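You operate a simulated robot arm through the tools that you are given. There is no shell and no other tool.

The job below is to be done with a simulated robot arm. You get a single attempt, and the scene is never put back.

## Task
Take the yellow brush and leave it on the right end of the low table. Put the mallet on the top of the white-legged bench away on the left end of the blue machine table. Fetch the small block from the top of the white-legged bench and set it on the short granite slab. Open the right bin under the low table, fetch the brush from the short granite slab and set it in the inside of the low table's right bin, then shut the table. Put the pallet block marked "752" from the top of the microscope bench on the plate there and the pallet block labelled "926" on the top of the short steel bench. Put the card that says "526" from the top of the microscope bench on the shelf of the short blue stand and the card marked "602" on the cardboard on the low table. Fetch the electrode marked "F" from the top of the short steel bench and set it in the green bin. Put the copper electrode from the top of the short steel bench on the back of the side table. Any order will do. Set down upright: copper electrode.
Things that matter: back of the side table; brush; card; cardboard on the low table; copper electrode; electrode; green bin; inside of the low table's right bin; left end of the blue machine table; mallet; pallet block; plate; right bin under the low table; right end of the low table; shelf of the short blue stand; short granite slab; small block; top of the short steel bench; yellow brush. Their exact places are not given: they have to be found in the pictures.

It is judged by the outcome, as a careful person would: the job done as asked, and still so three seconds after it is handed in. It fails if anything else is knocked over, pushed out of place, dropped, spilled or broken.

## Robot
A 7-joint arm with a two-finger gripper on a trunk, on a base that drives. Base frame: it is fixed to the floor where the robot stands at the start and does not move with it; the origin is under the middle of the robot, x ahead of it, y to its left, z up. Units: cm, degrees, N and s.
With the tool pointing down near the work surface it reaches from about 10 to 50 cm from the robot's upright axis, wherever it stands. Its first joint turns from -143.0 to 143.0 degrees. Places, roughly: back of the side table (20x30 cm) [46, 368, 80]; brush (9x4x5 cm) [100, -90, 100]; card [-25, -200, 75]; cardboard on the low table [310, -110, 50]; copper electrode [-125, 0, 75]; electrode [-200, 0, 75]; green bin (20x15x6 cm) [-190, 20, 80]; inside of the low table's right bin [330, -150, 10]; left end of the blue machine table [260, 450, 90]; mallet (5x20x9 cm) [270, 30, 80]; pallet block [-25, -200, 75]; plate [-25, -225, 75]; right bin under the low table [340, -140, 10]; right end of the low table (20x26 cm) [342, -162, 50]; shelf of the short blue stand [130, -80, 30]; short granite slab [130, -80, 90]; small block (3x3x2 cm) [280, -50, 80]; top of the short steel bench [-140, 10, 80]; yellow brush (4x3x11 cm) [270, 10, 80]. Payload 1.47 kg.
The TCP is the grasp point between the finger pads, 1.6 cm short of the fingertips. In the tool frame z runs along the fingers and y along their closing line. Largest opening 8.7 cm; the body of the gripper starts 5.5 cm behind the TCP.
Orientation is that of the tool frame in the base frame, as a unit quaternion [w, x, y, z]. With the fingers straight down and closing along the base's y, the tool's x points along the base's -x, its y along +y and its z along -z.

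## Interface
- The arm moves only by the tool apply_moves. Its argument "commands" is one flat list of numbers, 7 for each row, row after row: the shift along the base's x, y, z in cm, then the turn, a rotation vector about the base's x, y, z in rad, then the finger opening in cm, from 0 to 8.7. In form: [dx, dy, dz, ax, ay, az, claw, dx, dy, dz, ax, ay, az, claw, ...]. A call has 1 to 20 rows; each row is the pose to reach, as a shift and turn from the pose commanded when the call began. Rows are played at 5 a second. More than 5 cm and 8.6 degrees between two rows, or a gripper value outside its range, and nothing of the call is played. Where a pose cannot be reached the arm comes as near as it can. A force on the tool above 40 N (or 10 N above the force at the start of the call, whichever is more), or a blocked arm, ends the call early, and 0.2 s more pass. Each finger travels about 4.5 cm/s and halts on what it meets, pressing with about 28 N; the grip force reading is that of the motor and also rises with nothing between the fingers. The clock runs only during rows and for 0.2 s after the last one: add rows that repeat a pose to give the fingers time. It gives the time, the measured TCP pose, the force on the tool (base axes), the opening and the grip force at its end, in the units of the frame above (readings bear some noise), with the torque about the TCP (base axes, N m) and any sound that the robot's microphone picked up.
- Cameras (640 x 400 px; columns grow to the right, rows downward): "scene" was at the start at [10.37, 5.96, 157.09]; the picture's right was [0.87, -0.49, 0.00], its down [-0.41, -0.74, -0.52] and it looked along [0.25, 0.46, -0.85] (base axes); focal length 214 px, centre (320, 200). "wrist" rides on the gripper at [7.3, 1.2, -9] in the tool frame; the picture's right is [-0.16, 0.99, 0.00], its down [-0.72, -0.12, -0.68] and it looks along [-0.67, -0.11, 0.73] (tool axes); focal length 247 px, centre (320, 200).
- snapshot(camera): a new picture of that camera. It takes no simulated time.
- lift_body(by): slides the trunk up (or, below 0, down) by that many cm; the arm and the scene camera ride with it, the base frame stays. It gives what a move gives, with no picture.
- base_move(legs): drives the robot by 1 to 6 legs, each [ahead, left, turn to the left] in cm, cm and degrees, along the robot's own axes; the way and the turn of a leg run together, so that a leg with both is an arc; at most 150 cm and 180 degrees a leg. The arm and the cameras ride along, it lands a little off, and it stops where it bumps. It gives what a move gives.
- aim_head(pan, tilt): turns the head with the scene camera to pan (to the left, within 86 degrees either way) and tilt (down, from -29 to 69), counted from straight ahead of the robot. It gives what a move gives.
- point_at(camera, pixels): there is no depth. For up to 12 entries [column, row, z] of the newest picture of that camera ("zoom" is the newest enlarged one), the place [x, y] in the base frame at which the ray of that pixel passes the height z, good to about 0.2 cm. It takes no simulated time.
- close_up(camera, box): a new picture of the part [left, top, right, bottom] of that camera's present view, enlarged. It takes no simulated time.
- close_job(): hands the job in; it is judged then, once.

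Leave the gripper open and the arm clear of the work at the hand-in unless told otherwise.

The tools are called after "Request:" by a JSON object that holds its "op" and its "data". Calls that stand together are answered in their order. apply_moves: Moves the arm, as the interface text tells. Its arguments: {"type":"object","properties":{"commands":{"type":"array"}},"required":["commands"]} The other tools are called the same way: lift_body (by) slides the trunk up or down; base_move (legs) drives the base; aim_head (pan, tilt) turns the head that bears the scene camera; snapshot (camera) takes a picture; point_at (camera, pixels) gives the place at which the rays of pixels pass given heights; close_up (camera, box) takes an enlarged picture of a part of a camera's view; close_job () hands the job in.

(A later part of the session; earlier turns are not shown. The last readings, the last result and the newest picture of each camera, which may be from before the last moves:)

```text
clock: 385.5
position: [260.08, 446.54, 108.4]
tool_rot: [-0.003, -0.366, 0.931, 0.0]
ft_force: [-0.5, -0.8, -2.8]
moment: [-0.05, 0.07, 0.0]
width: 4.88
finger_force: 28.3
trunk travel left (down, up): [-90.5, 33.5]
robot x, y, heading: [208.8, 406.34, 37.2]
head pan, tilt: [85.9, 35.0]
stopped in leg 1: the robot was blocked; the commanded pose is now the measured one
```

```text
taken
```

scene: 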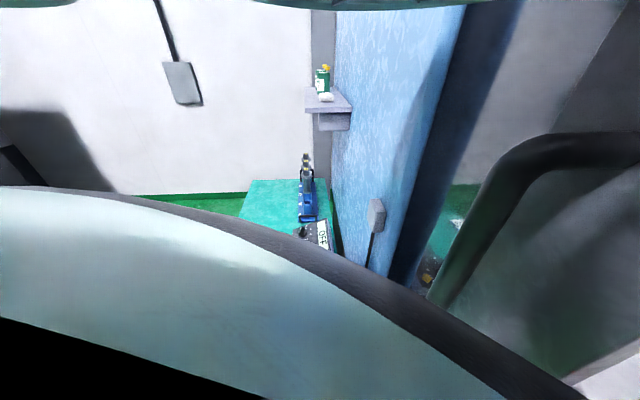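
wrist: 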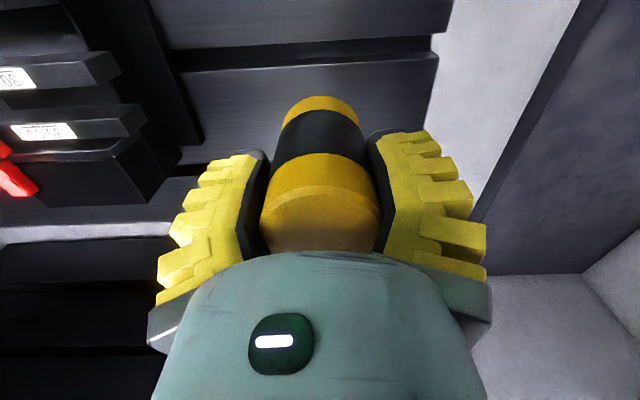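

The camera sees the open door's handle very near the head, and the base front is probably at the cabinet. The tool is already at the right spot. I back off 3 cm, lower the trunk 7 cm, then reach 3 cm forward with the arm.

Request:
{"op": "base_move", "data": {"legs": [[-3, 0, 0]]}}

Request:
{"op": "lift_body", "data": {"by": -7}}

Request:
{"op": "snapshot", "data": {"camera": "wrist"}}

```text
clock: 386.3
position: [257.95, 444.78, 108.51]
tool_rot: [-0.001, -0.365, 0.931, 0.001]
ft_force: [1.1, 0.3, -4.2]
moment: [-0.06, 0.04, 0.01]
width: 4.9
finger_force: 28.3
trunk travel left (down, up): [-90.5, 33.5]
robot x, y, heading: [206.83, 404.43, 37.1]
head pan, tilt: [85.9, 35.0]
```

```text
clock: 387.4
position: [257.82, 444.59, 101.57]
tool_rot: [-0.001, -0.366, 0.931, 0.0]
ft_force: [0.4, 0.1, -3.6]
moment: [-0.03, 0.08, 0.01]
width: 4.9
finger_force: 27.9
trunk travel left (down, up): [-83.5, 40.5]
robot x, y, heading: [206.78, 404.67, 37.4]
head pan, tilt: [85.9, 35.0]
```

```text
taken
```

wrist: 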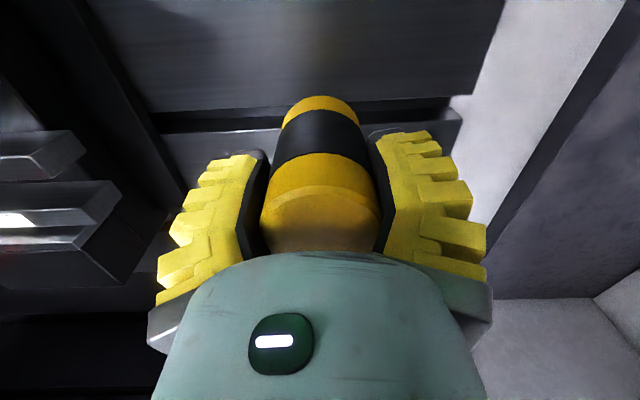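

Request:
{"op": "point_at", "data": {"camera": "wrist", "pixels": [[300, 3, 89], [300, 90, 89], [200, 50, 89], [100, 50, 89], [500, 20, 89], [470, 100, 89], [190, 180, 89]]}}

```text
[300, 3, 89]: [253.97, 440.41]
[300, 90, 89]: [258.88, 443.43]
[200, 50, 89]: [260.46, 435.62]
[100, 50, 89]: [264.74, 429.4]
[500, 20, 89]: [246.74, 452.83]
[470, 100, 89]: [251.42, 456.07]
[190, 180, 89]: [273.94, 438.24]
```

No parallels lie under the mallet (view starts at a=467). I reach 1.5 cm forward and lower the trunk 5 cm.

Request:
{"op": "apply_moves", "data": {"commands": [1.2, 0.9, 0, 0, 0, 0, 0, 1.2, 0.9, 0, 0, 0, 0, 0]}}

Request:
{"op": "lift_body", "data": {"by": -4.5}}

Request:
{"op": "snapshot", "data": {"camera": "wrist"}}

```text
clock: 388.0
position: [259.05, 445.54, 101.69]
tool_rot: [0.0, -0.365, 0.931, -0.001]
ft_force: [0.0, 0.1, -3.9]
moment: [-0.06, 0.07, 0.01]
width: 4.89
finger_force: 28.1
trunk travel left (down, up): [-83.5, 40.5]
robot x, y, heading: [206.57, 404.48, 37.1]
head pan, tilt: [85.9, 35.0]
```

```text
clock: 389.1
position: [259.51, 447.56, 102.04]
tool_rot: [0.01, -0.364, 0.931, 0.006]
ft_force: [1.1, -2.1, -4.2]
moment: [0.04, 0.13, 0.0]
width: 4.88
finger_force: 28.0
trunk travel left (down, up): [-81.5, 42.5]
robot x, y, heading: [206.09, 403.76, 37.5]
head pan, tilt: [85.9, 35.0]
stopped: the arm was blocked; the commanded pose is now the measured one
```

```text
taken
```

wrist: 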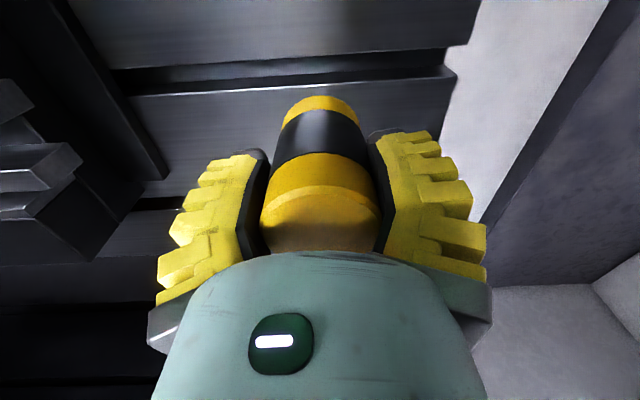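

The arm was blocked by something while lowering. I raise the trunk back 2 cm and look with the head turned forward-most to see the arm.

Request:
{"op": "lift_body", "data": {"by": 2}}

Request:
{"op": "aim_head", "data": {"pan": 30, "tilt": 35}}

Request:
{"op": "snapshot", "data": {"camera": "scene"}}

```text
clock: 389.7
position: [258.01, 445.47, 101.25]
tool_rot: [-0.001, -0.369, 0.93, 0.0]
ft_force: [0.1, 0.6, -3.6]
moment: [-0.05, 0.06, -0.01]
width: 4.9
finger_force: 27.7
trunk travel left (down, up): [-83.5, 40.5]
robot x, y, heading: [205.8, 403.85, 37.7]
head pan, tilt: [85.9, 35.0]
```

```text
clock: 391.0
position: [258.13, 445.49, 101.65]
tool_rot: [-0.001, -0.367, 0.93, 0.0]
ft_force: [0.0, -0.2, -4.7]
moment: [-0.04, 0.05, 0.0]
width: 4.89
finger_force: 28.0
trunk travel left (down, up): [-83.5, 40.5]
robot x, y, heading: [205.92, 403.89, 37.7]
head pan, tilt: [30.0, 35.0]
```

```text
taken
```

scene: 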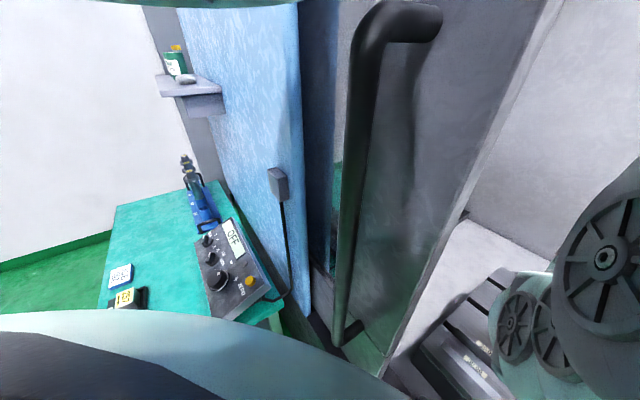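

The likely contact is the elbow with the open door at the left. I raise the trunk 7 cm, shift the base 9 cm right, and bring the tool back left with the arm.

Request:
{"op": "lift_body", "data": {"by": 7}}

Request:
{"op": "base_move", "data": {"legs": [[0, -9, -0.7]]}}

Request:
{"op": "apply_moves", "data": {"commands": [-1.8, 2.4, 0, 0, 0, 0, 0, -3.6, 4.8, 0, 0, 0, 0, 0, -3.6, 4.8, 0, 0, 0, 0, 0]}}

Request:
{"op": "snapshot", "data": {"camera": "scene"}}

Request:
{"op": "snapshot", "data": {"camera": "wrist"}}

```text
clock: 392.1
position: [258.16, 445.36, 108.51]
tool_rot: [-0.001, -0.368, 0.93, -0.001]
ft_force: [0.8, -0.1, -4.4]
moment: [-0.03, 0.05, 0.03]
width: 4.91
finger_force: 28.1
trunk travel left (down, up): [-90.5, 33.5]
robot x, y, heading: [206.13, 404.18, 37.7]
head pan, tilt: [30.0, 35.0]
```

```text
clock: 393.1
position: [263.96, 437.72, 108.52]
tool_rot: [-0.001, -0.361, 0.933, -0.001]
ft_force: [-0.1, 1.0, -3.5]
moment: [-0.06, 0.08, 0.01]
width: 4.9
finger_force: 28.4
trunk travel left (down, up): [-90.5, 33.5]
robot x, y, heading: [211.36, 396.93, 36.7]
head pan, tilt: [30.0, 35.0]
```

```text
clock: 393.9
position: [260.31, 442.51, 108.45]
tool_rot: [-0.001, -0.361, 0.933, 0.0]
ft_force: [0.9, -0.3, -4.1]
moment: [-0.03, 0.06, -0.02]
width: 4.88
finger_force: 28.7
trunk travel left (down, up): [-90.5, 33.5]
robot x, y, heading: [211.35, 396.89, 37.0]
head pan, tilt: [30.0, 35.0]
```

```text
taken
```

scene: 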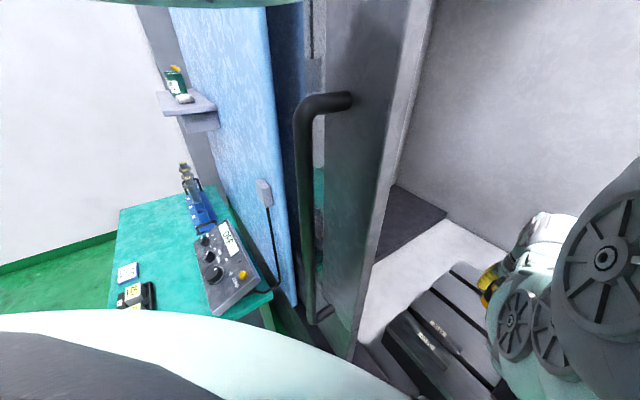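

```text
taken
```

wrist: 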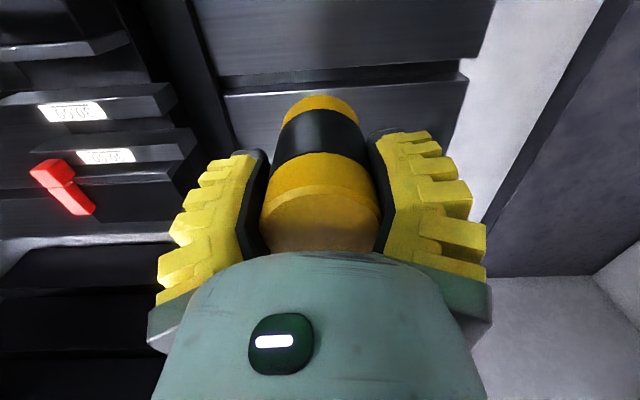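

Request:
{"op": "lift_body", "data": {"by": -7}}

Request:
{"op": "lift_body", "data": {"by": -4.5}}

Request:
{"op": "snapshot", "data": {"camera": "wrist"}}

```text
clock: 395.0
position: [260.36, 442.42, 101.6]
tool_rot: [-0.001, -0.362, 0.932, -0.001]
ft_force: [-0.4, 0.5, -4.2]
moment: [-0.07, 0.04, -0.03]
width: 4.88
finger_force: 28.7
trunk travel left (down, up): [-83.5, 40.5]
robot x, y, heading: [211.04, 397.14, 36.8]
head pan, tilt: [30.0, 35.0]
```

```text
clock: 395.9
position: [258.18, 447.57, 100.91]
tool_rot: [0.003, -0.366, 0.93, 0.027]
ft_force: [-0.6, 0.2, -3.8]
moment: [-0.05, 0.06, 0.0]
width: 4.89
finger_force: 27.9
trunk travel left (down, up): [-79.0, 45.0]
robot x, y, heading: [210.8, 396.39, 37.5]
head pan, tilt: [30.0, 35.0]
```

```text
taken
```

wrist: 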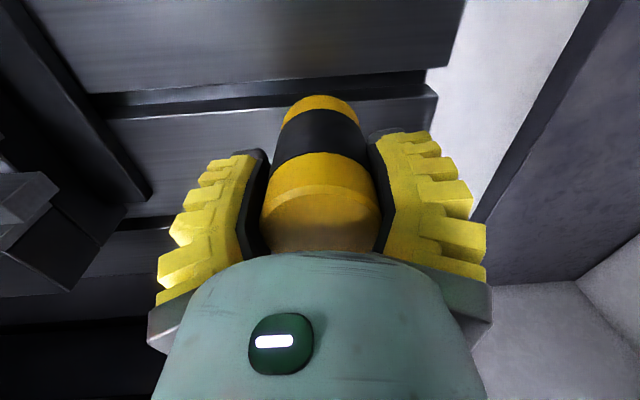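

The arm gets pushed when the trunk is low: the bent forearm probably touches the slab's front edge. I raise the trunk 4.5 cm again and check; then I'll lower with the arm itself, which straightens it.

Request:
{"op": "lift_body", "data": {"by": 6}}

Request:
{"op": "snapshot", "data": {"camera": "scene"}}

Request:
{"op": "close_up", "data": {"camera": "scene", "box": [360, 240, 520, 400]}}

```text
clock: 396.9
position: [260.47, 442.57, 102.79]
tool_rot: [-0.002, -0.361, 0.933, -0.001]
ft_force: [-0.3, -0.1, -4.3]
moment: [-0.06, 0.04, 0.03]
width: 4.9
finger_force: 28.0
trunk travel left (down, up): [-85.0, 39.0]
robot x, y, heading: [211.35, 396.93, 36.8]
head pan, tilt: [30.0, 35.0]
```

```text
taken
```

scene: 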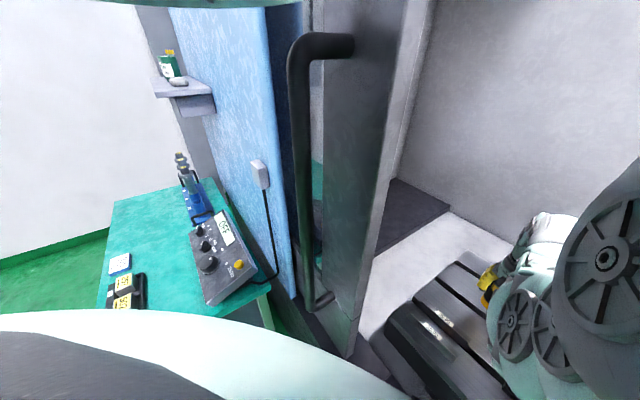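

```text
2.50 times, centred on (440, 320) of scene
```

zoom: 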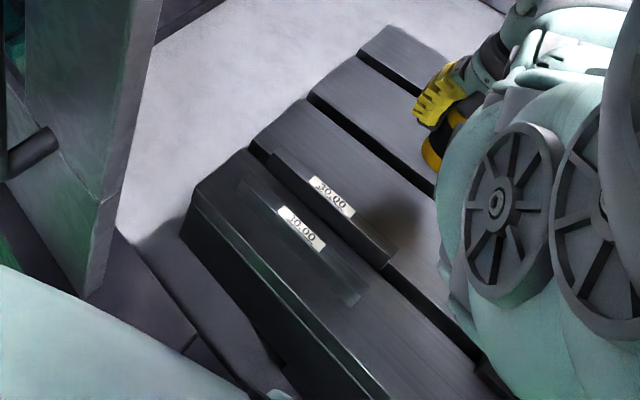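

Now I see: the arm's elbow hangs low, beside the gripper, just above the slab. Lowering the tool with the arm straightens it and keeps the elbow up. I move the base 3 cm ahead and then lower by arm with a slight pull-back.

Request:
{"op": "base_move", "data": {"legs": [[3, 0, 0]]}}

Request:
{"op": "apply_moves", "data": {"commands": [-1.6, -1.2, -1, 0, 0, 0, 0, -3.2, -2.4, -2, 0, 0, 0, 0, -3.6, -2.7, -4, 0, 0, 0, 0, -3.6, -2.7, -5, 0, 0, 0, 0, -3.6, -2.7, -5, 0, 0, 0, 0]}}

Request:
{"op": "close_up", "data": {"camera": "scene", "box": [360, 240, 520, 400]}}

Request:
{"op": "snapshot", "data": {"camera": "wrist"}}

```text
clock: 397.8
position: [262.7, 444.37, 103.01]
tool_rot: [-0.001, -0.361, 0.932, -0.001]
ft_force: [0.6, -0.1, -4.2]
moment: [-0.04, 0.06, -0.01]
width: 4.87
finger_force: 27.9
trunk travel left (down, up): [-85.0, 39.0]
robot x, y, heading: [213.81, 398.73, 36.9]
head pan, tilt: [30.0, 35.0]
```

```text
clock: 398.9
position: [259.11, 441.71, 98.02]
tool_rot: [-0.001, -0.36, 0.933, -0.001]
ft_force: [0.4, 1.3, -4.1]
moment: [-0.07, 0.04, -0.01]
width: 4.9
finger_force: 28.0
trunk travel left (down, up): [-85.0, 39.0]
robot x, y, heading: [213.87, 398.83, 36.8]
head pan, tilt: [30.0, 35.0]
```

```text
2.50 times, centred on (440, 320) of scene
```

zoom: 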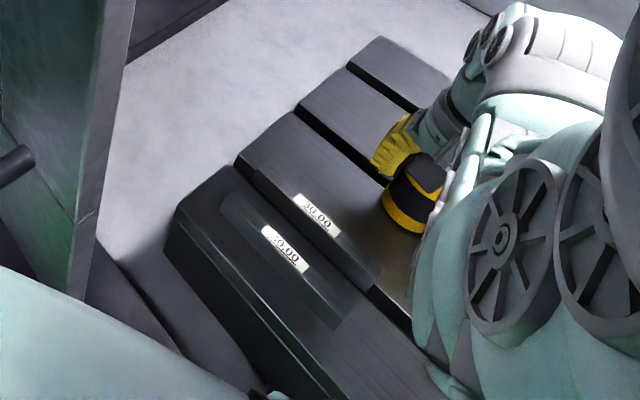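

```text
taken
```

wrist: 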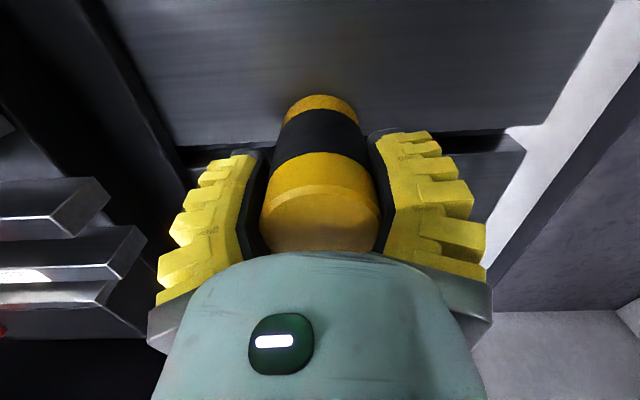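

Good: the mallet hovers behind the parallels. I lower further gently.

Request:
{"op": "apply_moves", "data": {"commands": [0, 0, -1, 0, 0, 0, 0, 0, 0, -2, 0, 0, 0, 0, 0, 0, -2.5, 0, 0, 0, 0, 0, 0, -2.5, 0, 0, 0, 0]}}

Request:
{"op": "apply_moves", "data": {"commands": [0, 0, -0.4, 0, 0, 0, 0, 0, 0, -0.8, 0, 0, 0, 0, 0, 0, -0.8, 0, 0, 0, 0]}}

```text
clock: 399.7
position: [259.56, 442.25, 96.62]
tool_rot: [0.007, -0.362, 0.932, 0.004]
ft_force: [-4.5, -6.1, 31.7]
moment: [-0.39, 0.22, 0.07]
width: 4.99
finger_force: 28.3
trunk travel left (down, up): [-85.0, 39.0]
robot x, y, heading: [213.21, 398.64, 36.8]
head pan, tilt: [30.0, 35.0]
stopped in row 3: the force on the tool passed its limit at 52 N (the readings are from after the stop); the commanded pose is now the measured one
```

```text
clock: 399.9
position: [259.57, 442.27, 96.62]
tool_rot: [0.007, -0.361, 0.933, 0.004]
ft_force: [-4.2, -6.2, 25.1]
moment: [-0.16, 0.15, 0.03]
width: 4.97
finger_force: 27.8
trunk travel left (down, up): [-85.0, 39.0]
robot x, y, heading: [213.97, 398.54, 36.7]
head pan, tilt: [30.0, 35.0]
stopped in row 1: the force on the tool passed its limit at 50 N (the readings are from after the stop); the commanded pose is now the measured one
```

Contact at z≈96.6. I check the picture before releasing.

Request:
{"op": "close_up", "data": {"camera": "scene", "box": [400, 240, 520, 330]}}

Request:
{"op": "snapshot", "data": {"camera": "wrist"}}

```text
4.44 times, centred on (460, 285) of scene
```

zoom: 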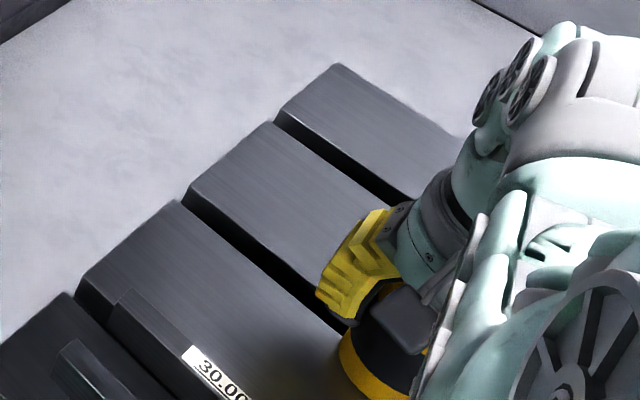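

```text
taken
```

wrist: 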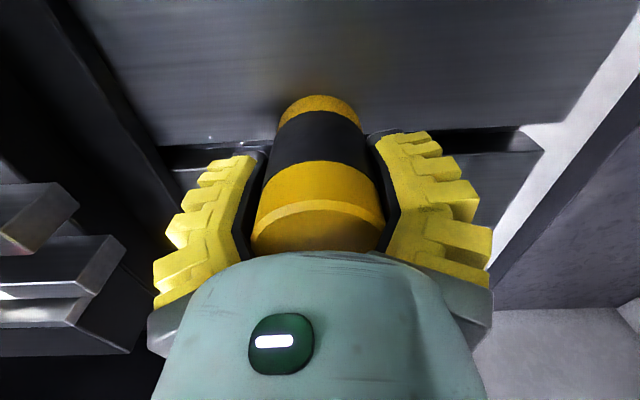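

The head stands on the slab strip. I relieve a little, open to 6.5 cm, then rise with the trunk.

Request:
{"op": "apply_moves", "data": {"commands": [0, 0, 0.3, 0, 0, 0, 0, 0, 0, 0.3, 0, 0, 0, 6, 0, 0, 0.3, 0, 0, 0, 6.5, 0, 0, 0.3, 0, 0, 0, 6.5, 0, 0, 0.3, 0, 0, 0, 6.5]}}

Request:
{"op": "snapshot", "data": {"camera": "wrist"}}

```text
clock: 401.1
position: [259.47, 442.06, 96.62]
tool_rot: [0.006, -0.362, 0.932, 0.004]
ft_force: [-0.8, 0.6, 0.0]
moment: [-0.03, -0.02, 0.01]
width: 6.94
finger_force: 2.2
trunk travel left (down, up): [-85.0, 39.0]
robot x, y, heading: [213.88, 398.59, 36.8]
head pan, tilt: [30.0, 35.0]
```

```text
taken
```

wrist: 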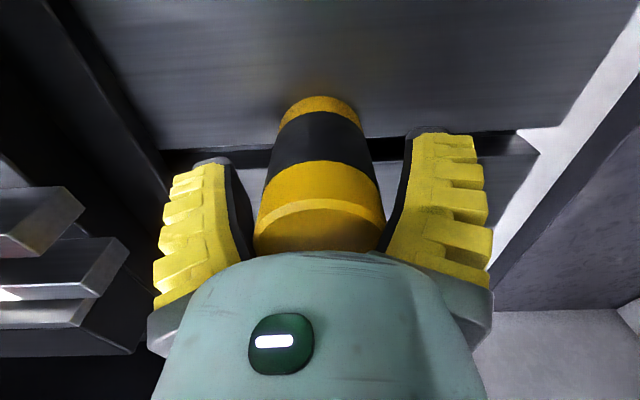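

Released and free. I rise with the trunk 13 cm.

Request:
{"op": "lift_body", "data": {"by": 13}}

Request:
{"op": "snapshot", "data": {"camera": "wrist"}}

Request:
{"op": "snapshot", "data": {"camera": "scene"}}

```text
clock: 402.7
position: [259.3, 442.1, 109.69]
tool_rot: [0.006, -0.362, 0.932, 0.003]
ft_force: [0.0, 0.4, 0.3]
moment: [0.04, 0.04, 0.04]
width: 6.93
finger_force: 3.0
trunk travel left (down, up): [-98.0, 26.0]
robot x, y, heading: [213.85, 398.69, 36.6]
head pan, tilt: [30.0, 35.0]
```

```text
taken
```

wrist: 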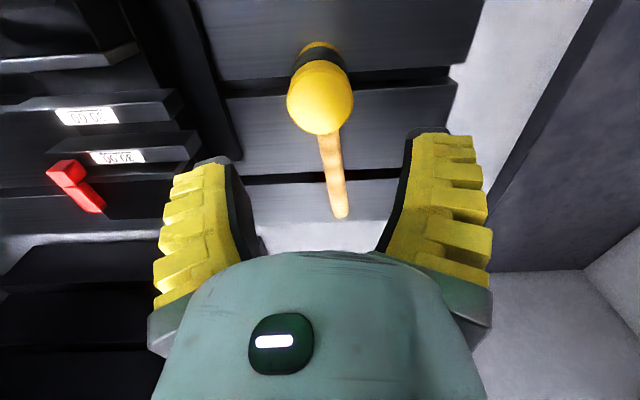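

```text
taken
```

scene: 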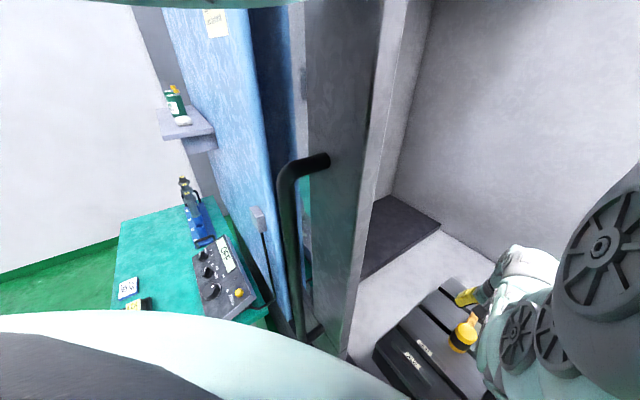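

The mallet stands on the left end of the machine table. I back out and return to the white-legged bench for the yellow brush.

Request:
{"op": "base_move", "data": {"legs": [[-72, 0, 0], [0, -68, 0], [-100, 0, 0], [-100, 0, 0]]}}

Request:
{"op": "base_move", "data": {"legs": [[0, -130, 0], [0, -130, 0]]}}

Request:
{"op": "snapshot", "data": {"camera": "wrist"}}

```text
clock: 419.6
position: [81.78, 223.29, 109.68]
tool_rot: [0.005, -0.364, 0.931, 0.003]
ft_force: [-0.5, 0.3, 0.7]
moment: [0.01, 0.0, 0.01]
width: 6.89
finger_force: 3.1
trunk travel left (down, up): [-98.0, 26.0]
robot x, y, heading: [36.47, 179.51, 37.2]
head pan, tilt: [30.0, 35.0]
```

```text
clock: 432.4
position: [239.44, 15.54, 109.63]
tool_rot: [0.005, -0.375, 0.927, 0.003]
ft_force: [-0.5, 0.4, 0.2]
moment: [0.0, -0.04, 0.0]
width: 6.93
finger_force: 2.7
trunk travel left (down, up): [-98.0, 26.0]
robot x, y, heading: [195.07, -29.38, 38.3]
head pan, tilt: [30.0, 35.0]
```

```text
taken
```

wrist: 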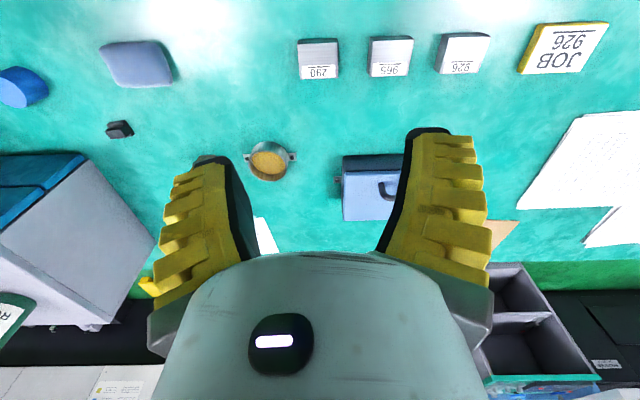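

Request:
{"op": "base_move", "data": {"legs": [[0, -14, -1.4], [18, 0, 0]]}}

Request:
{"op": "snapshot", "data": {"camera": "wrist"}}

```text
clock: 434.9
position: [263.9, 13.76, 109.71]
tool_rot: [0.005, -0.363, 0.932, 0.004]
ft_force: [-0.4, 0.2, -0.5]
moment: [0.01, -0.02, 0.0]
width: 6.9
finger_force: 2.8
trunk travel left (down, up): [-98.0, 26.0]
robot x, y, heading: [218.22, -29.81, 36.8]
head pan, tilt: [30.0, 35.0]
```

```text
taken
```

wrist: 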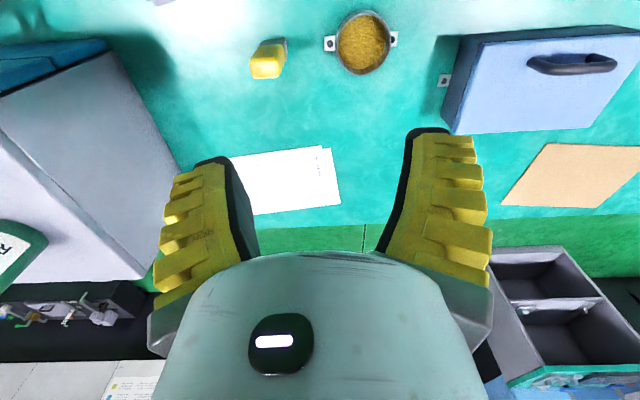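

Request:
{"op": "close_up", "data": {"camera": "wrist", "box": [235, 20, 315, 95]}}

```text
5.33 times, centred on (275, 58) of wrist
```

zoom: 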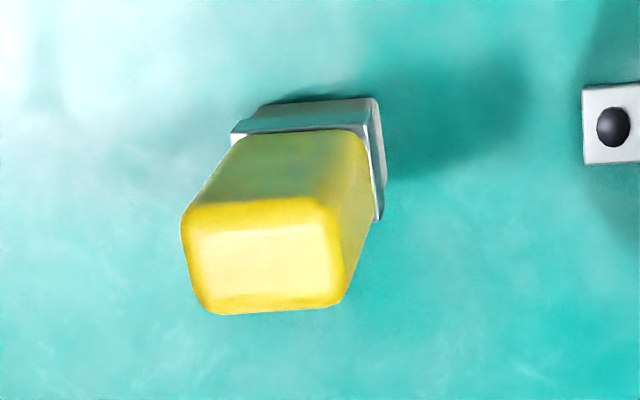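

Request:
{"op": "point_at", "data": {"camera": "zoom", "pixels": [[182, 215, 89], [332, 205, 89], [345, 290, 89], [205, 312, 89], [262, 105, 78], [378, 98, 78], [383, 205, 78], [265, 260, 89], [265, 260, 88], [232, 130, 80.5]]}}

```text
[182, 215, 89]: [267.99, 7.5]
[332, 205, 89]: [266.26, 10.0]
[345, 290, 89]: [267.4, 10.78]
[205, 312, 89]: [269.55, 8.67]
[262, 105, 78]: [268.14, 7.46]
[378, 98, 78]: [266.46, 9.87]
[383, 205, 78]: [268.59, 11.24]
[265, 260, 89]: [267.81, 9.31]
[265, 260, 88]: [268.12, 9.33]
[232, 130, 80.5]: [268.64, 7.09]
```

The brush stands at (268,9.3), its 3 cm side along azimuth 125°. I check the cabinet's near corner positions too.

Request:
{"op": "point_at", "data": {"camera": "wrist", "pixels": [[112, 48, 98], [100, 40, 90], [180, 170, 98], [145, 280, 98], [440, 80, 80]]}}

Request:
{"op": "apply_moves", "data": {"commands": [2, -2.2, 0, 0, 0, -0.07, 8.7, 4.1, -4.5, 0, 0, 0, -0.14, 8.7, 4.1, -4.5, 0, 0, 0, -0.14, 8.7]}}

Request:
{"op": "snapshot", "data": {"camera": "wrist"}}

```text
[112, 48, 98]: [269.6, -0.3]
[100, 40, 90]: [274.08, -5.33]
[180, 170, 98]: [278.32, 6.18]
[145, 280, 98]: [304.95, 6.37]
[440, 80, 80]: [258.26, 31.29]
```

```text
clock: 435.7
position: [267.91, 9.22, 109.65]
tool_rot: [0.006, -0.296, 0.955, 0.002]
ft_force: [-0.4, 0.3, 0.8]
moment: [0.0, 0.01, 0.02]
width: 8.69
finger_force: 0.0
trunk travel left (down, up): [-98.0, 26.0]
robot x, y, heading: [218.01, -29.72, 37.0]
head pan, tilt: [30.0, 35.0]
```

```text
taken
```

wrist: 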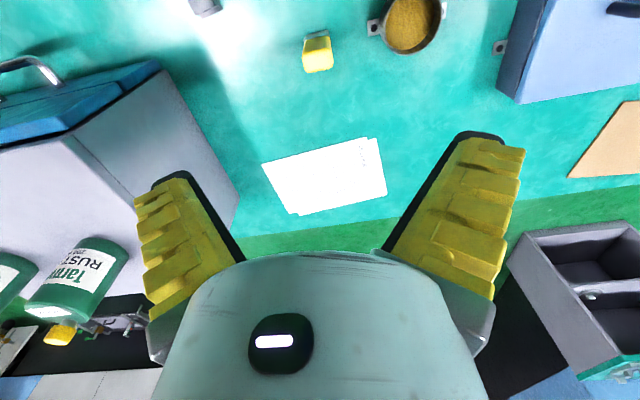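

Request:
{"op": "point_at", "data": {"camera": "wrist", "pixels": [[163, 70, 78], [238, 192, 78], [200, 130, 78], [72, 132, 98], [317, 55, 89], [305, 40, 78]]}}

```text
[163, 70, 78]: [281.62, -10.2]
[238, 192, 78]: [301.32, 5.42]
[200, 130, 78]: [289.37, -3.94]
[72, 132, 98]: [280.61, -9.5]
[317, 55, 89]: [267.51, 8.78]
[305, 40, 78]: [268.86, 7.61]
```

The cabinet side is 23 cm away – enough. I lower the trunk 16 cm and check alignment.

Request:
{"op": "lift_body", "data": {"by": -16}}

Request:
{"op": "snapshot", "data": {"camera": "wrist"}}

```text
clock: 437.5
position: [267.9, 9.24, 93.64]
tool_rot: [0.006, -0.297, 0.955, 0.003]
ft_force: [1.2, -0.7, 0.3]
moment: [0.0, 0.0, -0.01]
width: 8.71
finger_force: 0.0
trunk travel left (down, up): [-82.0, 42.0]
robot x, y, heading: [218.25, -29.74, 37.3]
head pan, tilt: [30.0, 35.0]
```

```text
taken
```

wrist: 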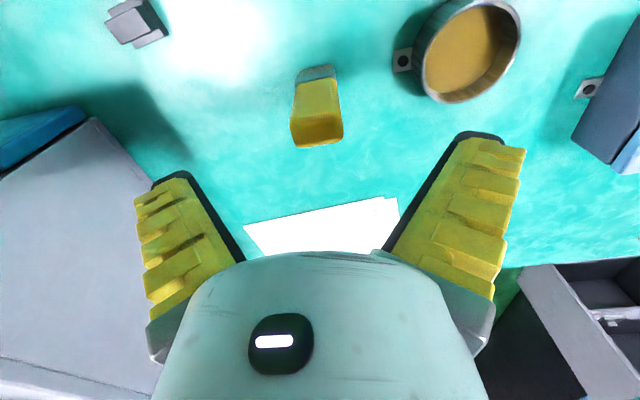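

Aligned. Down 8.5 cm with the trunk, then close.

Request:
{"op": "lift_body", "data": {"by": -8.8}}

Request:
{"op": "apply_moves", "data": {"commands": [0, 0, 0, 0, 0, 0, 0, 0, 0, 0, 0, 0, 0, 0, 0, 0, 0, 0, 0, 0, 0, 0, 0, 0, 0, 0, 0, 0, 0, 0, 0, 0, 0, 0, 0, 0, 0, 0, 0, 0, 0, 0]}}

Request:
{"op": "snapshot", "data": {"camera": "wrist"}}

```text
clock: 438.7
position: [267.88, 9.34, 84.9]
tool_rot: [0.005, -0.297, 0.955, 0.003]
ft_force: [0.1, -0.1, 0.7]
moment: [0.02, 0.0, 0.03]
width: 8.72
finger_force: 0.0
trunk travel left (down, up): [-73.2, 50.8]
robot x, y, heading: [218.58, -29.53, 37.0]
head pan, tilt: [30.0, 35.0]
```

```text
clock: 440.1
position: [267.99, 9.28, 84.76]
tool_rot: [0.006, -0.297, 0.955, 0.002]
ft_force: [-2.5, -4.2, 11.8]
moment: [-0.11, 0.22, 0.02]
width: 2.83
finger_force: 28.0
trunk travel left (down, up): [-73.2, 50.8]
robot x, y, heading: [218.55, -29.62, 36.7]
head pan, tilt: [30.0, 35.0]
```

```text
taken
```

wrist: 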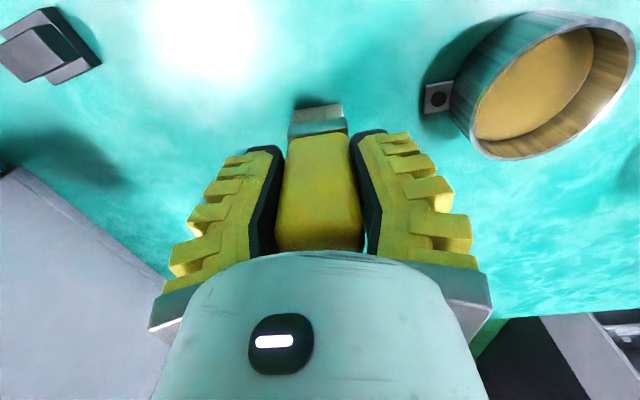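

Gripped. I lift with the trunk by 22 cm and check.

Request:
{"op": "lift_body", "data": {"by": 22}}

Request:
{"op": "snapshot", "data": {"camera": "wrist"}}

```text
clock: 442.5
position: [267.93, 9.22, 106.89]
tool_rot: [0.006, -0.297, 0.955, 0.002]
ft_force: [-0.1, 0.0, -0.5]
moment: [0.01, 0.04, -0.02]
width: 2.64
finger_force: 27.8
trunk travel left (down, up): [-95.2, 28.8]
robot x, y, heading: [218.6, -29.76, 36.7]
head pan, tilt: [30.0, 35.0]
```

```text
taken
```

wrist: 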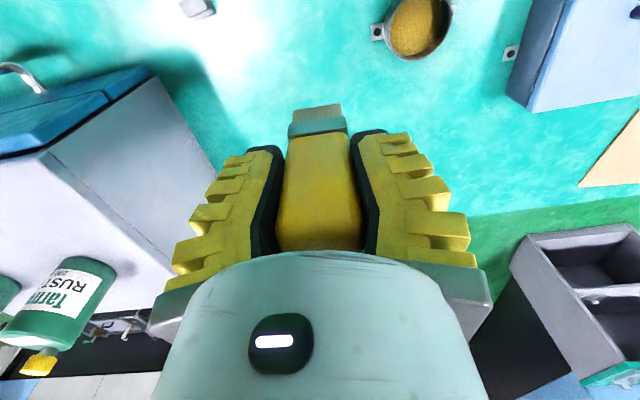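

Brush held. I back off 18 cm, go right 40 cm and look ahead for the low table.

Request:
{"op": "base_move", "data": {"legs": [[-18, 0, 0], [0, -38, 0]]}}

Request:
{"op": "snapshot", "data": {"camera": "wrist"}}

```text
clock: 446.0
position: [275.77, -32.19, 106.88]
tool_rot: [0.005, -0.294, 0.956, 0.002]
ft_force: [-0.3, 0.6, -0.3]
moment: [-0.01, 0.03, 0.0]
width: 2.63
finger_force: 28.0
trunk travel left (down, up): [-95.2, 28.8]
robot x, y, heading: [225.7, -71.01, 36.4]
head pan, tilt: [30.0, 35.0]
```

```text
taken
```

wrist: 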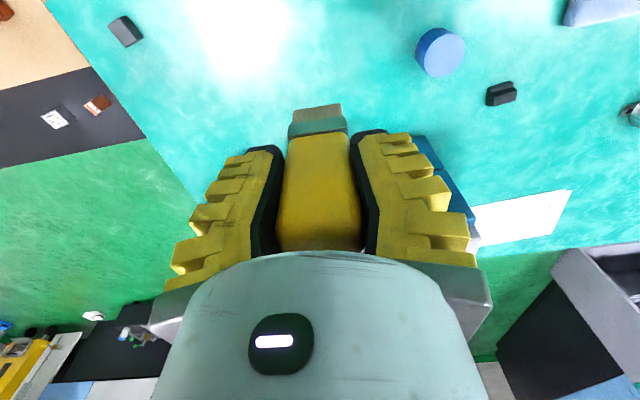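

Request:
{"op": "point_at", "data": {"camera": "wrist", "pixels": [[125, 33, 79], [5, 165, 50], [140, 135, 50], [85, 68, 50], [10, 85, 50], [55, 120, 50], [100, 105, 50], [45, 0, 79], [195, 215, 79]]}}

```text
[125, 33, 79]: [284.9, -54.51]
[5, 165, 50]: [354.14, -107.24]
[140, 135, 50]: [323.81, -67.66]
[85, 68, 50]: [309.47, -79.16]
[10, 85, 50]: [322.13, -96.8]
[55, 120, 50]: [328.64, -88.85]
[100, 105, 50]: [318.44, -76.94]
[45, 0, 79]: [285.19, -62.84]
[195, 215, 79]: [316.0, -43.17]
```

I go diagonally around the low table's corner to its front (west) side, then turn to view it.

Request:
{"op": "base_move", "data": {"legs": [[-20, -12, 0], [-25, -35, 0]]}}

Request:
{"op": "base_move", "data": {"legs": [[0, 0, -85]]}}

Request:
{"op": "snapshot", "data": {"camera": "scene"}}

```text
clock: 449.9
position: [267.78, -96.27, 106.8]
tool_rot: [0.005, -0.29, 0.957, 0.003]
ft_force: [0.5, 0.3, 0.6]
moment: [0.0, -0.02, 0.0]
width: 2.62
finger_force: 28.2
trunk travel left (down, up): [-95.2, 28.8]
robot x, y, heading: [217.53, -134.49, 36.1]
head pan, tilt: [30.0, 35.0]
```

```text
clock: 453.9
position: [260.52, -180.8, 106.85]
tool_rot: [0.006, 0.428, 0.904, -0.002]
ft_force: [-0.3, -0.3, -0.6]
moment: [-0.02, -0.04, -0.01]
width: 2.62
finger_force: 28.1
trunk travel left (down, up): [-95.2, 28.8]
robot x, y, heading: [217.84, -134.44, -48.2]
head pan, tilt: [30.0, 35.0]
```

```text
taken
```

scene: 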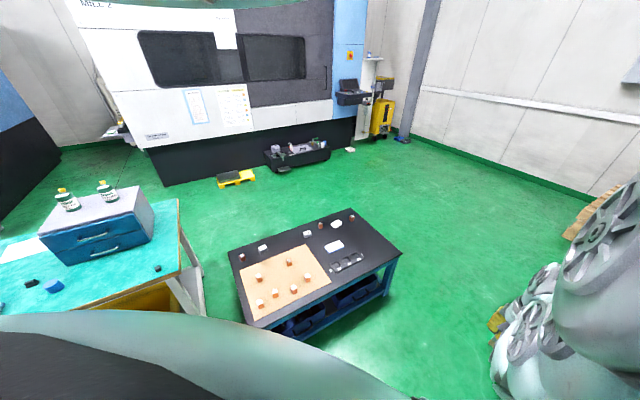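

The low table is fully visible: cardboard on its left with copper pins, bins under the front edge. I measure its corners and zoom in.

Request:
{"op": "point_at", "data": {"camera": "scene", "pixels": [[230, 250, 50], [348, 208, 50], [402, 252, 50], [258, 328, 50], [237, 257, 50], [305, 245, 50], [331, 281, 50], [265, 318, 50], [390, 295, 0], [300, 340, 10], [385, 292, 10]]}}

Request:
{"op": "close_up", "data": {"camera": "scene", "box": [220, 200, 420, 345]}}

```text
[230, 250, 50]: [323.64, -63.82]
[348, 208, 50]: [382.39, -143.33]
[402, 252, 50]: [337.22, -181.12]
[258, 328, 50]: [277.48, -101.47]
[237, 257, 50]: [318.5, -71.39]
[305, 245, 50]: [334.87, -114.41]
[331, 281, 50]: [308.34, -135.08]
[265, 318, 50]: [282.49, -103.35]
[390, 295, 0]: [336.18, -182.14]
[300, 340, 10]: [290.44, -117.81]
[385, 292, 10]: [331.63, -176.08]
```

```text
2.76 times, centred on (320, 272) of scene
```

zoom: 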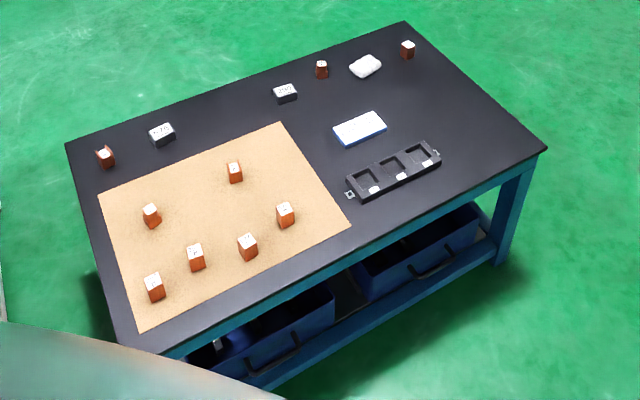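

The table spans a 161–220, b −247…−346; its right end (front part) is free. I turn back to heading 37° and drive right 97 cm, then ahead 22 cm.

Request:
{"op": "base_move", "data": {"legs": [[0, 0, 85], [0, -97, 0], [20, 0, 0]]}}

Request:
{"op": "snapshot", "data": {"camera": "wrist"}}

```text
clock: 463.9
position: [341.59, -160.24, 106.93]
tool_rot: [0.005, -0.303, 0.953, 0.003]
ft_force: [-0.8, -0.2, 0.4]
moment: [-0.01, 0.02, 0.05]
width: 2.64
finger_force: 28.4
trunk travel left (down, up): [-95.2, 28.8]
robot x, y, heading: [292.59, -199.9, 37.9]
head pan, tilt: [30.0, 35.0]
```

```text
taken
```

wrist: 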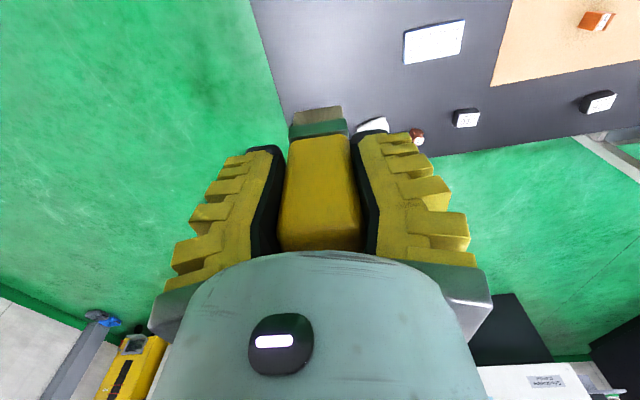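

The tool is right above the target area (341.6,-160.2). I lower the trunk 40 cm.

Request:
{"op": "lift_body", "data": {"by": -40}}

Request:
{"op": "snapshot", "data": {"camera": "wrist"}}

```text
clock: 467.7
position: [341.64, -160.11, 66.85]
tool_rot: [0.005, -0.303, 0.953, 0.003]
ft_force: [0.3, -0.3, -0.3]
moment: [-0.02, 0.01, 0.0]
width: 2.59
finger_force: 28.3
trunk travel left (down, up): [-55.2, 68.8]
robot x, y, heading: [292.09, -200.05, 37.4]
head pan, tilt: [30.0, 35.0]
```

```text
taken
```

wrist: 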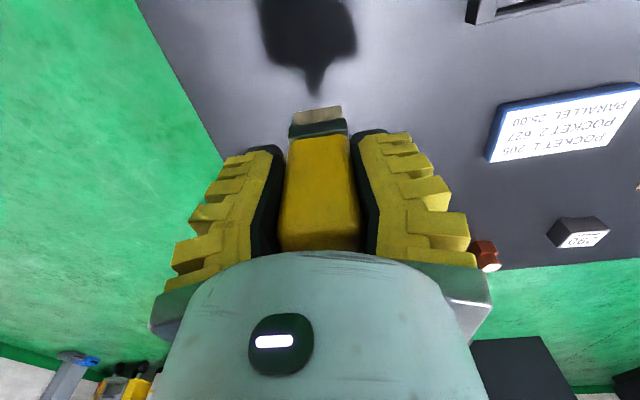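

Request:
{"op": "lift_body", "data": {"by": -8}}

Request:
{"op": "apply_moves", "data": {"commands": [0, 0, -0.4, 0, 0, 0, 0, 0, 0, -0.8, 0, 0, 0, 0, 0, 0, -1.2, 0, 0, 0, 0, 0, 0, -1.2, 0, 0, 0, 0]}}

```text
clock: 468.9
position: [341.59, -160.26, 58.84]
tool_rot: [0.006, -0.302, 0.953, 0.003]
ft_force: [0.1, 0.6, 0.2]
moment: [-0.01, 0.0, -0.02]
width: 2.59
finger_force: 28.3
trunk travel left (down, up): [-47.2, 76.8]
robot x, y, heading: [292.33, -199.58, 37.6]
head pan, tilt: [30.0, 35.0]
```

```text
clock: 469.9
position: [341.52, -160.29, 57.61]
tool_rot: [0.005, -0.303, 0.953, 0.003]
ft_force: [0.4, 0.2, 0.3]
moment: [-0.03, -0.01, 0.0]
width: 2.64
finger_force: 28.2
trunk travel left (down, up): [-47.2, 76.8]
robot x, y, heading: [292.4, -199.77, 37.5]
head pan, tilt: [30.0, 35.0]
```

Request:
{"op": "apply_moves", "data": {"commands": [0, 0, -0.4, 0, 0, 0, 0, 0, 0, -0.8, 0, 0, 0, 0, 0, 0, -0.8, 0, 0, 0, 0]}}

Request:
{"op": "snapshot", "data": {"camera": "wrist"}}

```text
clock: 470.6
position: [341.55, -160.18, 57.0]
tool_rot: [0.006, -0.302, 0.953, 0.002]
ft_force: [-2.6, -2.6, 9.5]
moment: [-0.06, 0.17, -0.02]
width: 2.81
finger_force: 28.0
trunk travel left (down, up): [-47.2, 76.8]
robot x, y, heading: [292.49, -199.71, 37.6]
head pan, tilt: [30.0, 35.0]
```

```text
taken
```

wrist: 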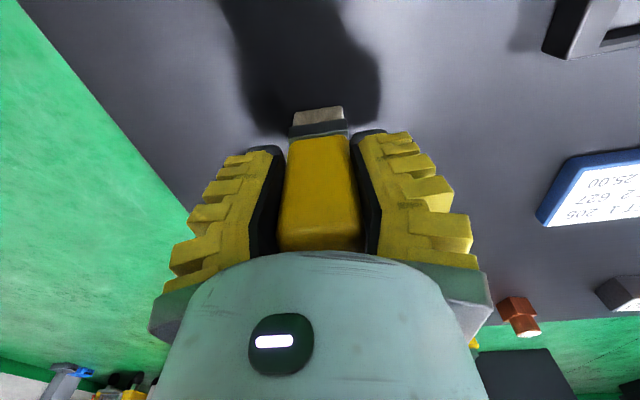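

Contact at z=57. I open and rise with the trunk.

Request:
{"op": "apply_moves", "data": {"commands": [0, 0, 0, 0, 0, 0, 4, 0, 0, 0, 0, 0, 0, 6, 0, 0, 0, 0, 0, 0, 7, 0, 0, 0, 0, 0, 0, 7]}}

Request:
{"op": "lift_body", "data": {"by": 25}}

Request:
{"op": "snapshot", "data": {"camera": "wrist"}}

```text
clock: 471.6
position: [341.62, -160.38, 56.82]
tool_rot: [0.006, -0.302, 0.953, 0.003]
ft_force: [1.0, 0.4, 0.3]
moment: [-0.02, 0.01, -0.01]
width: 7.37
finger_force: 2.2
trunk travel left (down, up): [-47.2, 76.8]
robot x, y, heading: [292.63, -199.73, 37.4]
head pan, tilt: [30.0, 35.0]
```

```text
clock: 474.2
position: [341.62, -160.3, 81.88]
tool_rot: [0.006, -0.302, 0.953, 0.003]
ft_force: [-0.7, -0.4, -0.2]
moment: [0.02, 0.02, 0.0]
width: 7.37
finger_force: 2.6
trunk travel left (down, up): [-72.2, 51.8]
robot x, y, heading: [292.54, -199.87, 37.6]
head pan, tilt: [30.0, 35.0]
```

```text
taken
```

wrist: 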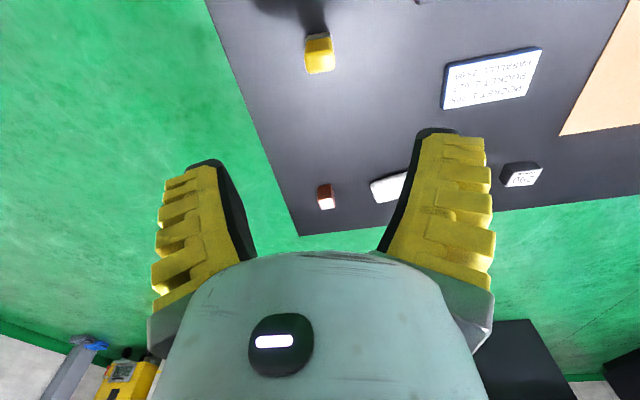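

The yellow brush stands on the right end of the low table. Now the right bin: I query its handle and front edges from the last zoom picture at several heights.

Request:
{"op": "point_at", "data": {"camera": "zoom", "pixels": [[412, 277, 20], [455, 260, 20], [412, 277, 25], [455, 260, 25], [412, 277, 30], [455, 260, 30], [368, 298, 25], [482, 240, 25], [270, 385, 8], [495, 255, 8], [495, 262, 0], [350, 295, 30]]}}

```text
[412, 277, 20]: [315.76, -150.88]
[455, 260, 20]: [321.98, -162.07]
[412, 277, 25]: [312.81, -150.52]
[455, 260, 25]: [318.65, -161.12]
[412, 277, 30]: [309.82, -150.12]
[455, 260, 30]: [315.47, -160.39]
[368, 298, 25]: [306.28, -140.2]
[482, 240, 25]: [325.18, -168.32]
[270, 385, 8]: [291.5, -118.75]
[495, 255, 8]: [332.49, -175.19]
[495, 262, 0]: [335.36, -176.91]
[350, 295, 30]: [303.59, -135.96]
```

The handle of the right bin is near b≈−314, a≈159, z≈22–27. I back off 30 cm, go left 19 cm and lower the trunk so that the wrist camera can look at it.

Request:
{"op": "base_move", "data": {"legs": [[-38, 0, -0.6], [0, 19, 0]]}}

Request:
{"op": "lift_body", "data": {"by": -40}}

Request:
{"op": "snapshot", "data": {"camera": "wrist"}}

```text
clock: 477.8
position: [299.82, -168.61, 81.98]
tool_rot: [0.006, -0.299, 0.954, 0.003]
ft_force: [0.9, -0.1, 0.5]
moment: [0.0, -0.03, 0.0]
width: 7.35
finger_force: 1.6
trunk travel left (down, up): [-72.2, 51.8]
robot x, y, heading: [249.92, -207.96, 37.4]
head pan, tilt: [30.0, 35.0]
```

```text
clock: 481.6
position: [299.77, -168.55, 41.93]
tool_rot: [0.005, -0.299, 0.954, 0.002]
ft_force: [0.0, -0.1, -0.3]
moment: [-0.01, -0.02, 0.01]
width: 7.34
finger_force: 2.8
trunk travel left (down, up): [-32.2, 91.8]
robot x, y, heading: [250.53, -207.55, 37.3]
head pan, tilt: [30.0, 35.0]
```

```text
taken
```

wrist: 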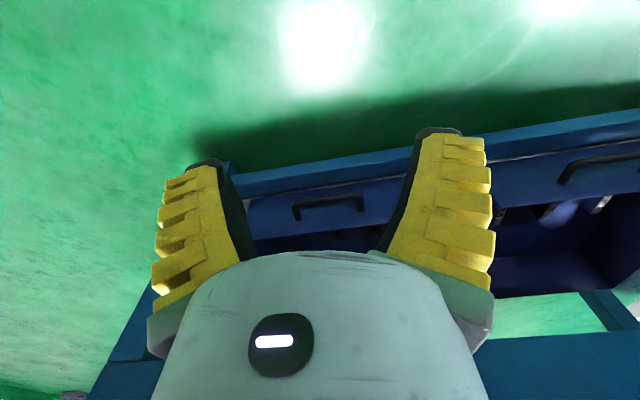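

The handle of the right bin is in view at (328,207). I zoom.

Request:
{"op": "close_up", "data": {"camera": "wrist", "box": [235, 150, 415, 255]}}

Request:
{"op": "point_at", "data": {"camera": "wrist", "pixels": [[295, 210, 25], [362, 200, 25], [295, 210, 22], [362, 200, 22], [295, 210, 18], [362, 200, 18], [320, 185, 10], [320, 168, 8], [320, 232, 28], [320, 168, 5]]}}

```text
3.56 times, centred on (325, 202) of wrist
```

zoom: 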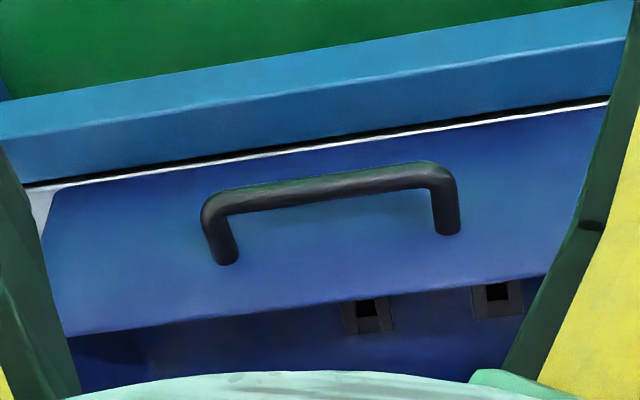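

```text
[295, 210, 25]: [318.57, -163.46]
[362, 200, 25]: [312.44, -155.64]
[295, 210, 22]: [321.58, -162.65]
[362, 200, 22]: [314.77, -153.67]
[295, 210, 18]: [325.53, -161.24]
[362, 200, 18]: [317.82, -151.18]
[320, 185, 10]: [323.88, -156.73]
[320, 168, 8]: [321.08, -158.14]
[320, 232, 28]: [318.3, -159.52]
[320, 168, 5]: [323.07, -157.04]
```

The handle is a U-bar about 11.5 cm long, protruding ~4 cm, at roughly a=160.5, b=−317, z≈21. The table overhangs it, so I'll grip the bar with a yawed and tilted gripper. First I turn the tool 90° about the vertical, in this free spot.

Request:
{"op": "apply_moves", "data": {"commands": [0, 0, 0, 0, 0, 0.14, 7, 0, 0, 0, 0, 0, 0.28, 7, 0, 0, 0, 0, 0, 0.42, 7, 0, 0, 0, 0, 0, 0.56, 7, 0, 0, 0, 0, 0, 0.7, 7, 0, 0, 0, 0, 0, 0.84, 7, 0, 0, 0, 0, 0, 0.98, 7, 0, 0, 0, 0, 0, 1.12, 7, 0, 0, 0, 0, 0, 1.26, 7, 0, 0, 0, 0, 0, 1.4, 7, 0, 0, 0, 0, 0, 1.52, 7, 0, 0, 0, 0, 0, 1.6, 7]}}

Request:
{"op": "snapshot", "data": {"camera": "wrist"}}

```text
clock: 484.2
position: [299.72, -168.58, 41.8]
tool_rot: [-0.002, 0.894, -0.448, -0.006]
ft_force: [0.2, -0.1, -0.4]
moment: [-0.02, 0.02, -0.01]
width: 7.35
finger_force: 2.3
trunk travel left (down, up): [-32.2, 91.8]
robot x, y, heading: [250.77, -207.7, 37.5]
head pan, tilt: [30.0, 35.0]
```

```text
taken
```

wrist: 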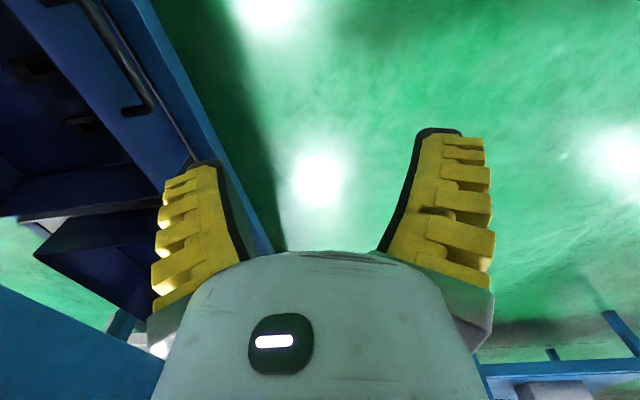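

The yaw worked; the camera now looks along the table's front and sees the handle in profile at (60–150, 5–110). I zoom and measure.

Request:
{"op": "close_up", "data": {"camera": "wrist", "box": [0, 0, 220, 180]}}

Request:
{"op": "point_at", "data": {"camera": "wrist", "pixels": [[150, 105, 22], [150, 105, 21], [150, 105, 20], [100, 20, 22], [100, 20, 20], [125, 108, 21], [190, 150, 10], [190, 150, 12]]}}

```text
2.22 times, centred on (110, 90) of wrist
```

zoom: 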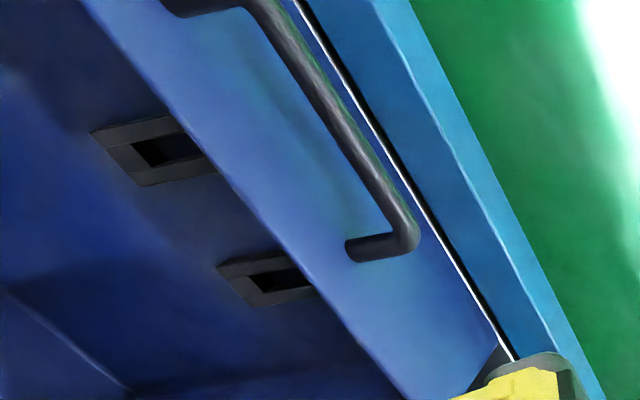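

```text
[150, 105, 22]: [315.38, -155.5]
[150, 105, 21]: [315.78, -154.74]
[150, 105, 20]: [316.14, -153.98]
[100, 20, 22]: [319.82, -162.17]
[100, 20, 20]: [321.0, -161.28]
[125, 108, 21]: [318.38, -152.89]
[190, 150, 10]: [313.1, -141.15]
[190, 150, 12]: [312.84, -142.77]
```

I lower the trunk 10 cm for a second view of the same handle corner, to triangulate.

Request:
{"op": "lift_body", "data": {"by": -10}}

Request:
{"op": "close_up", "data": {"camera": "wrist", "box": [0, 0, 220, 180]}}

```text
clock: 485.6
position: [299.84, -168.56, 31.94]
tool_rot: [-0.001, 0.893, -0.45, -0.006]
ft_force: [0.0, -0.2, 0.0]
moment: [0.03, -0.04, 0.02]
width: 7.34
finger_force: 2.3
trunk travel left (down, up): [-22.2, 101.8]
robot x, y, heading: [250.13, -207.59, 37.3]
head pan, tilt: [30.0, 35.0]
```

```text
2.22 times, centred on (110, 90) of wrist
```

zoom: 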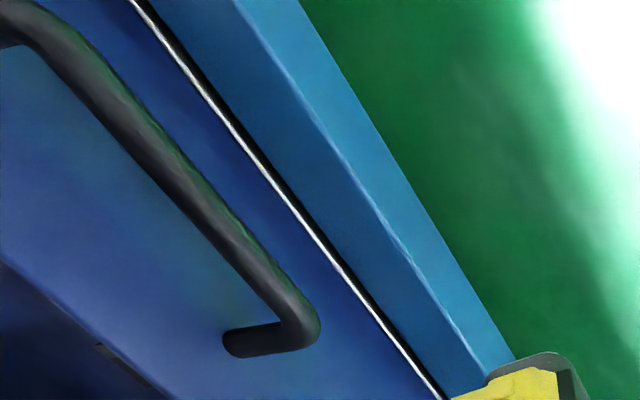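

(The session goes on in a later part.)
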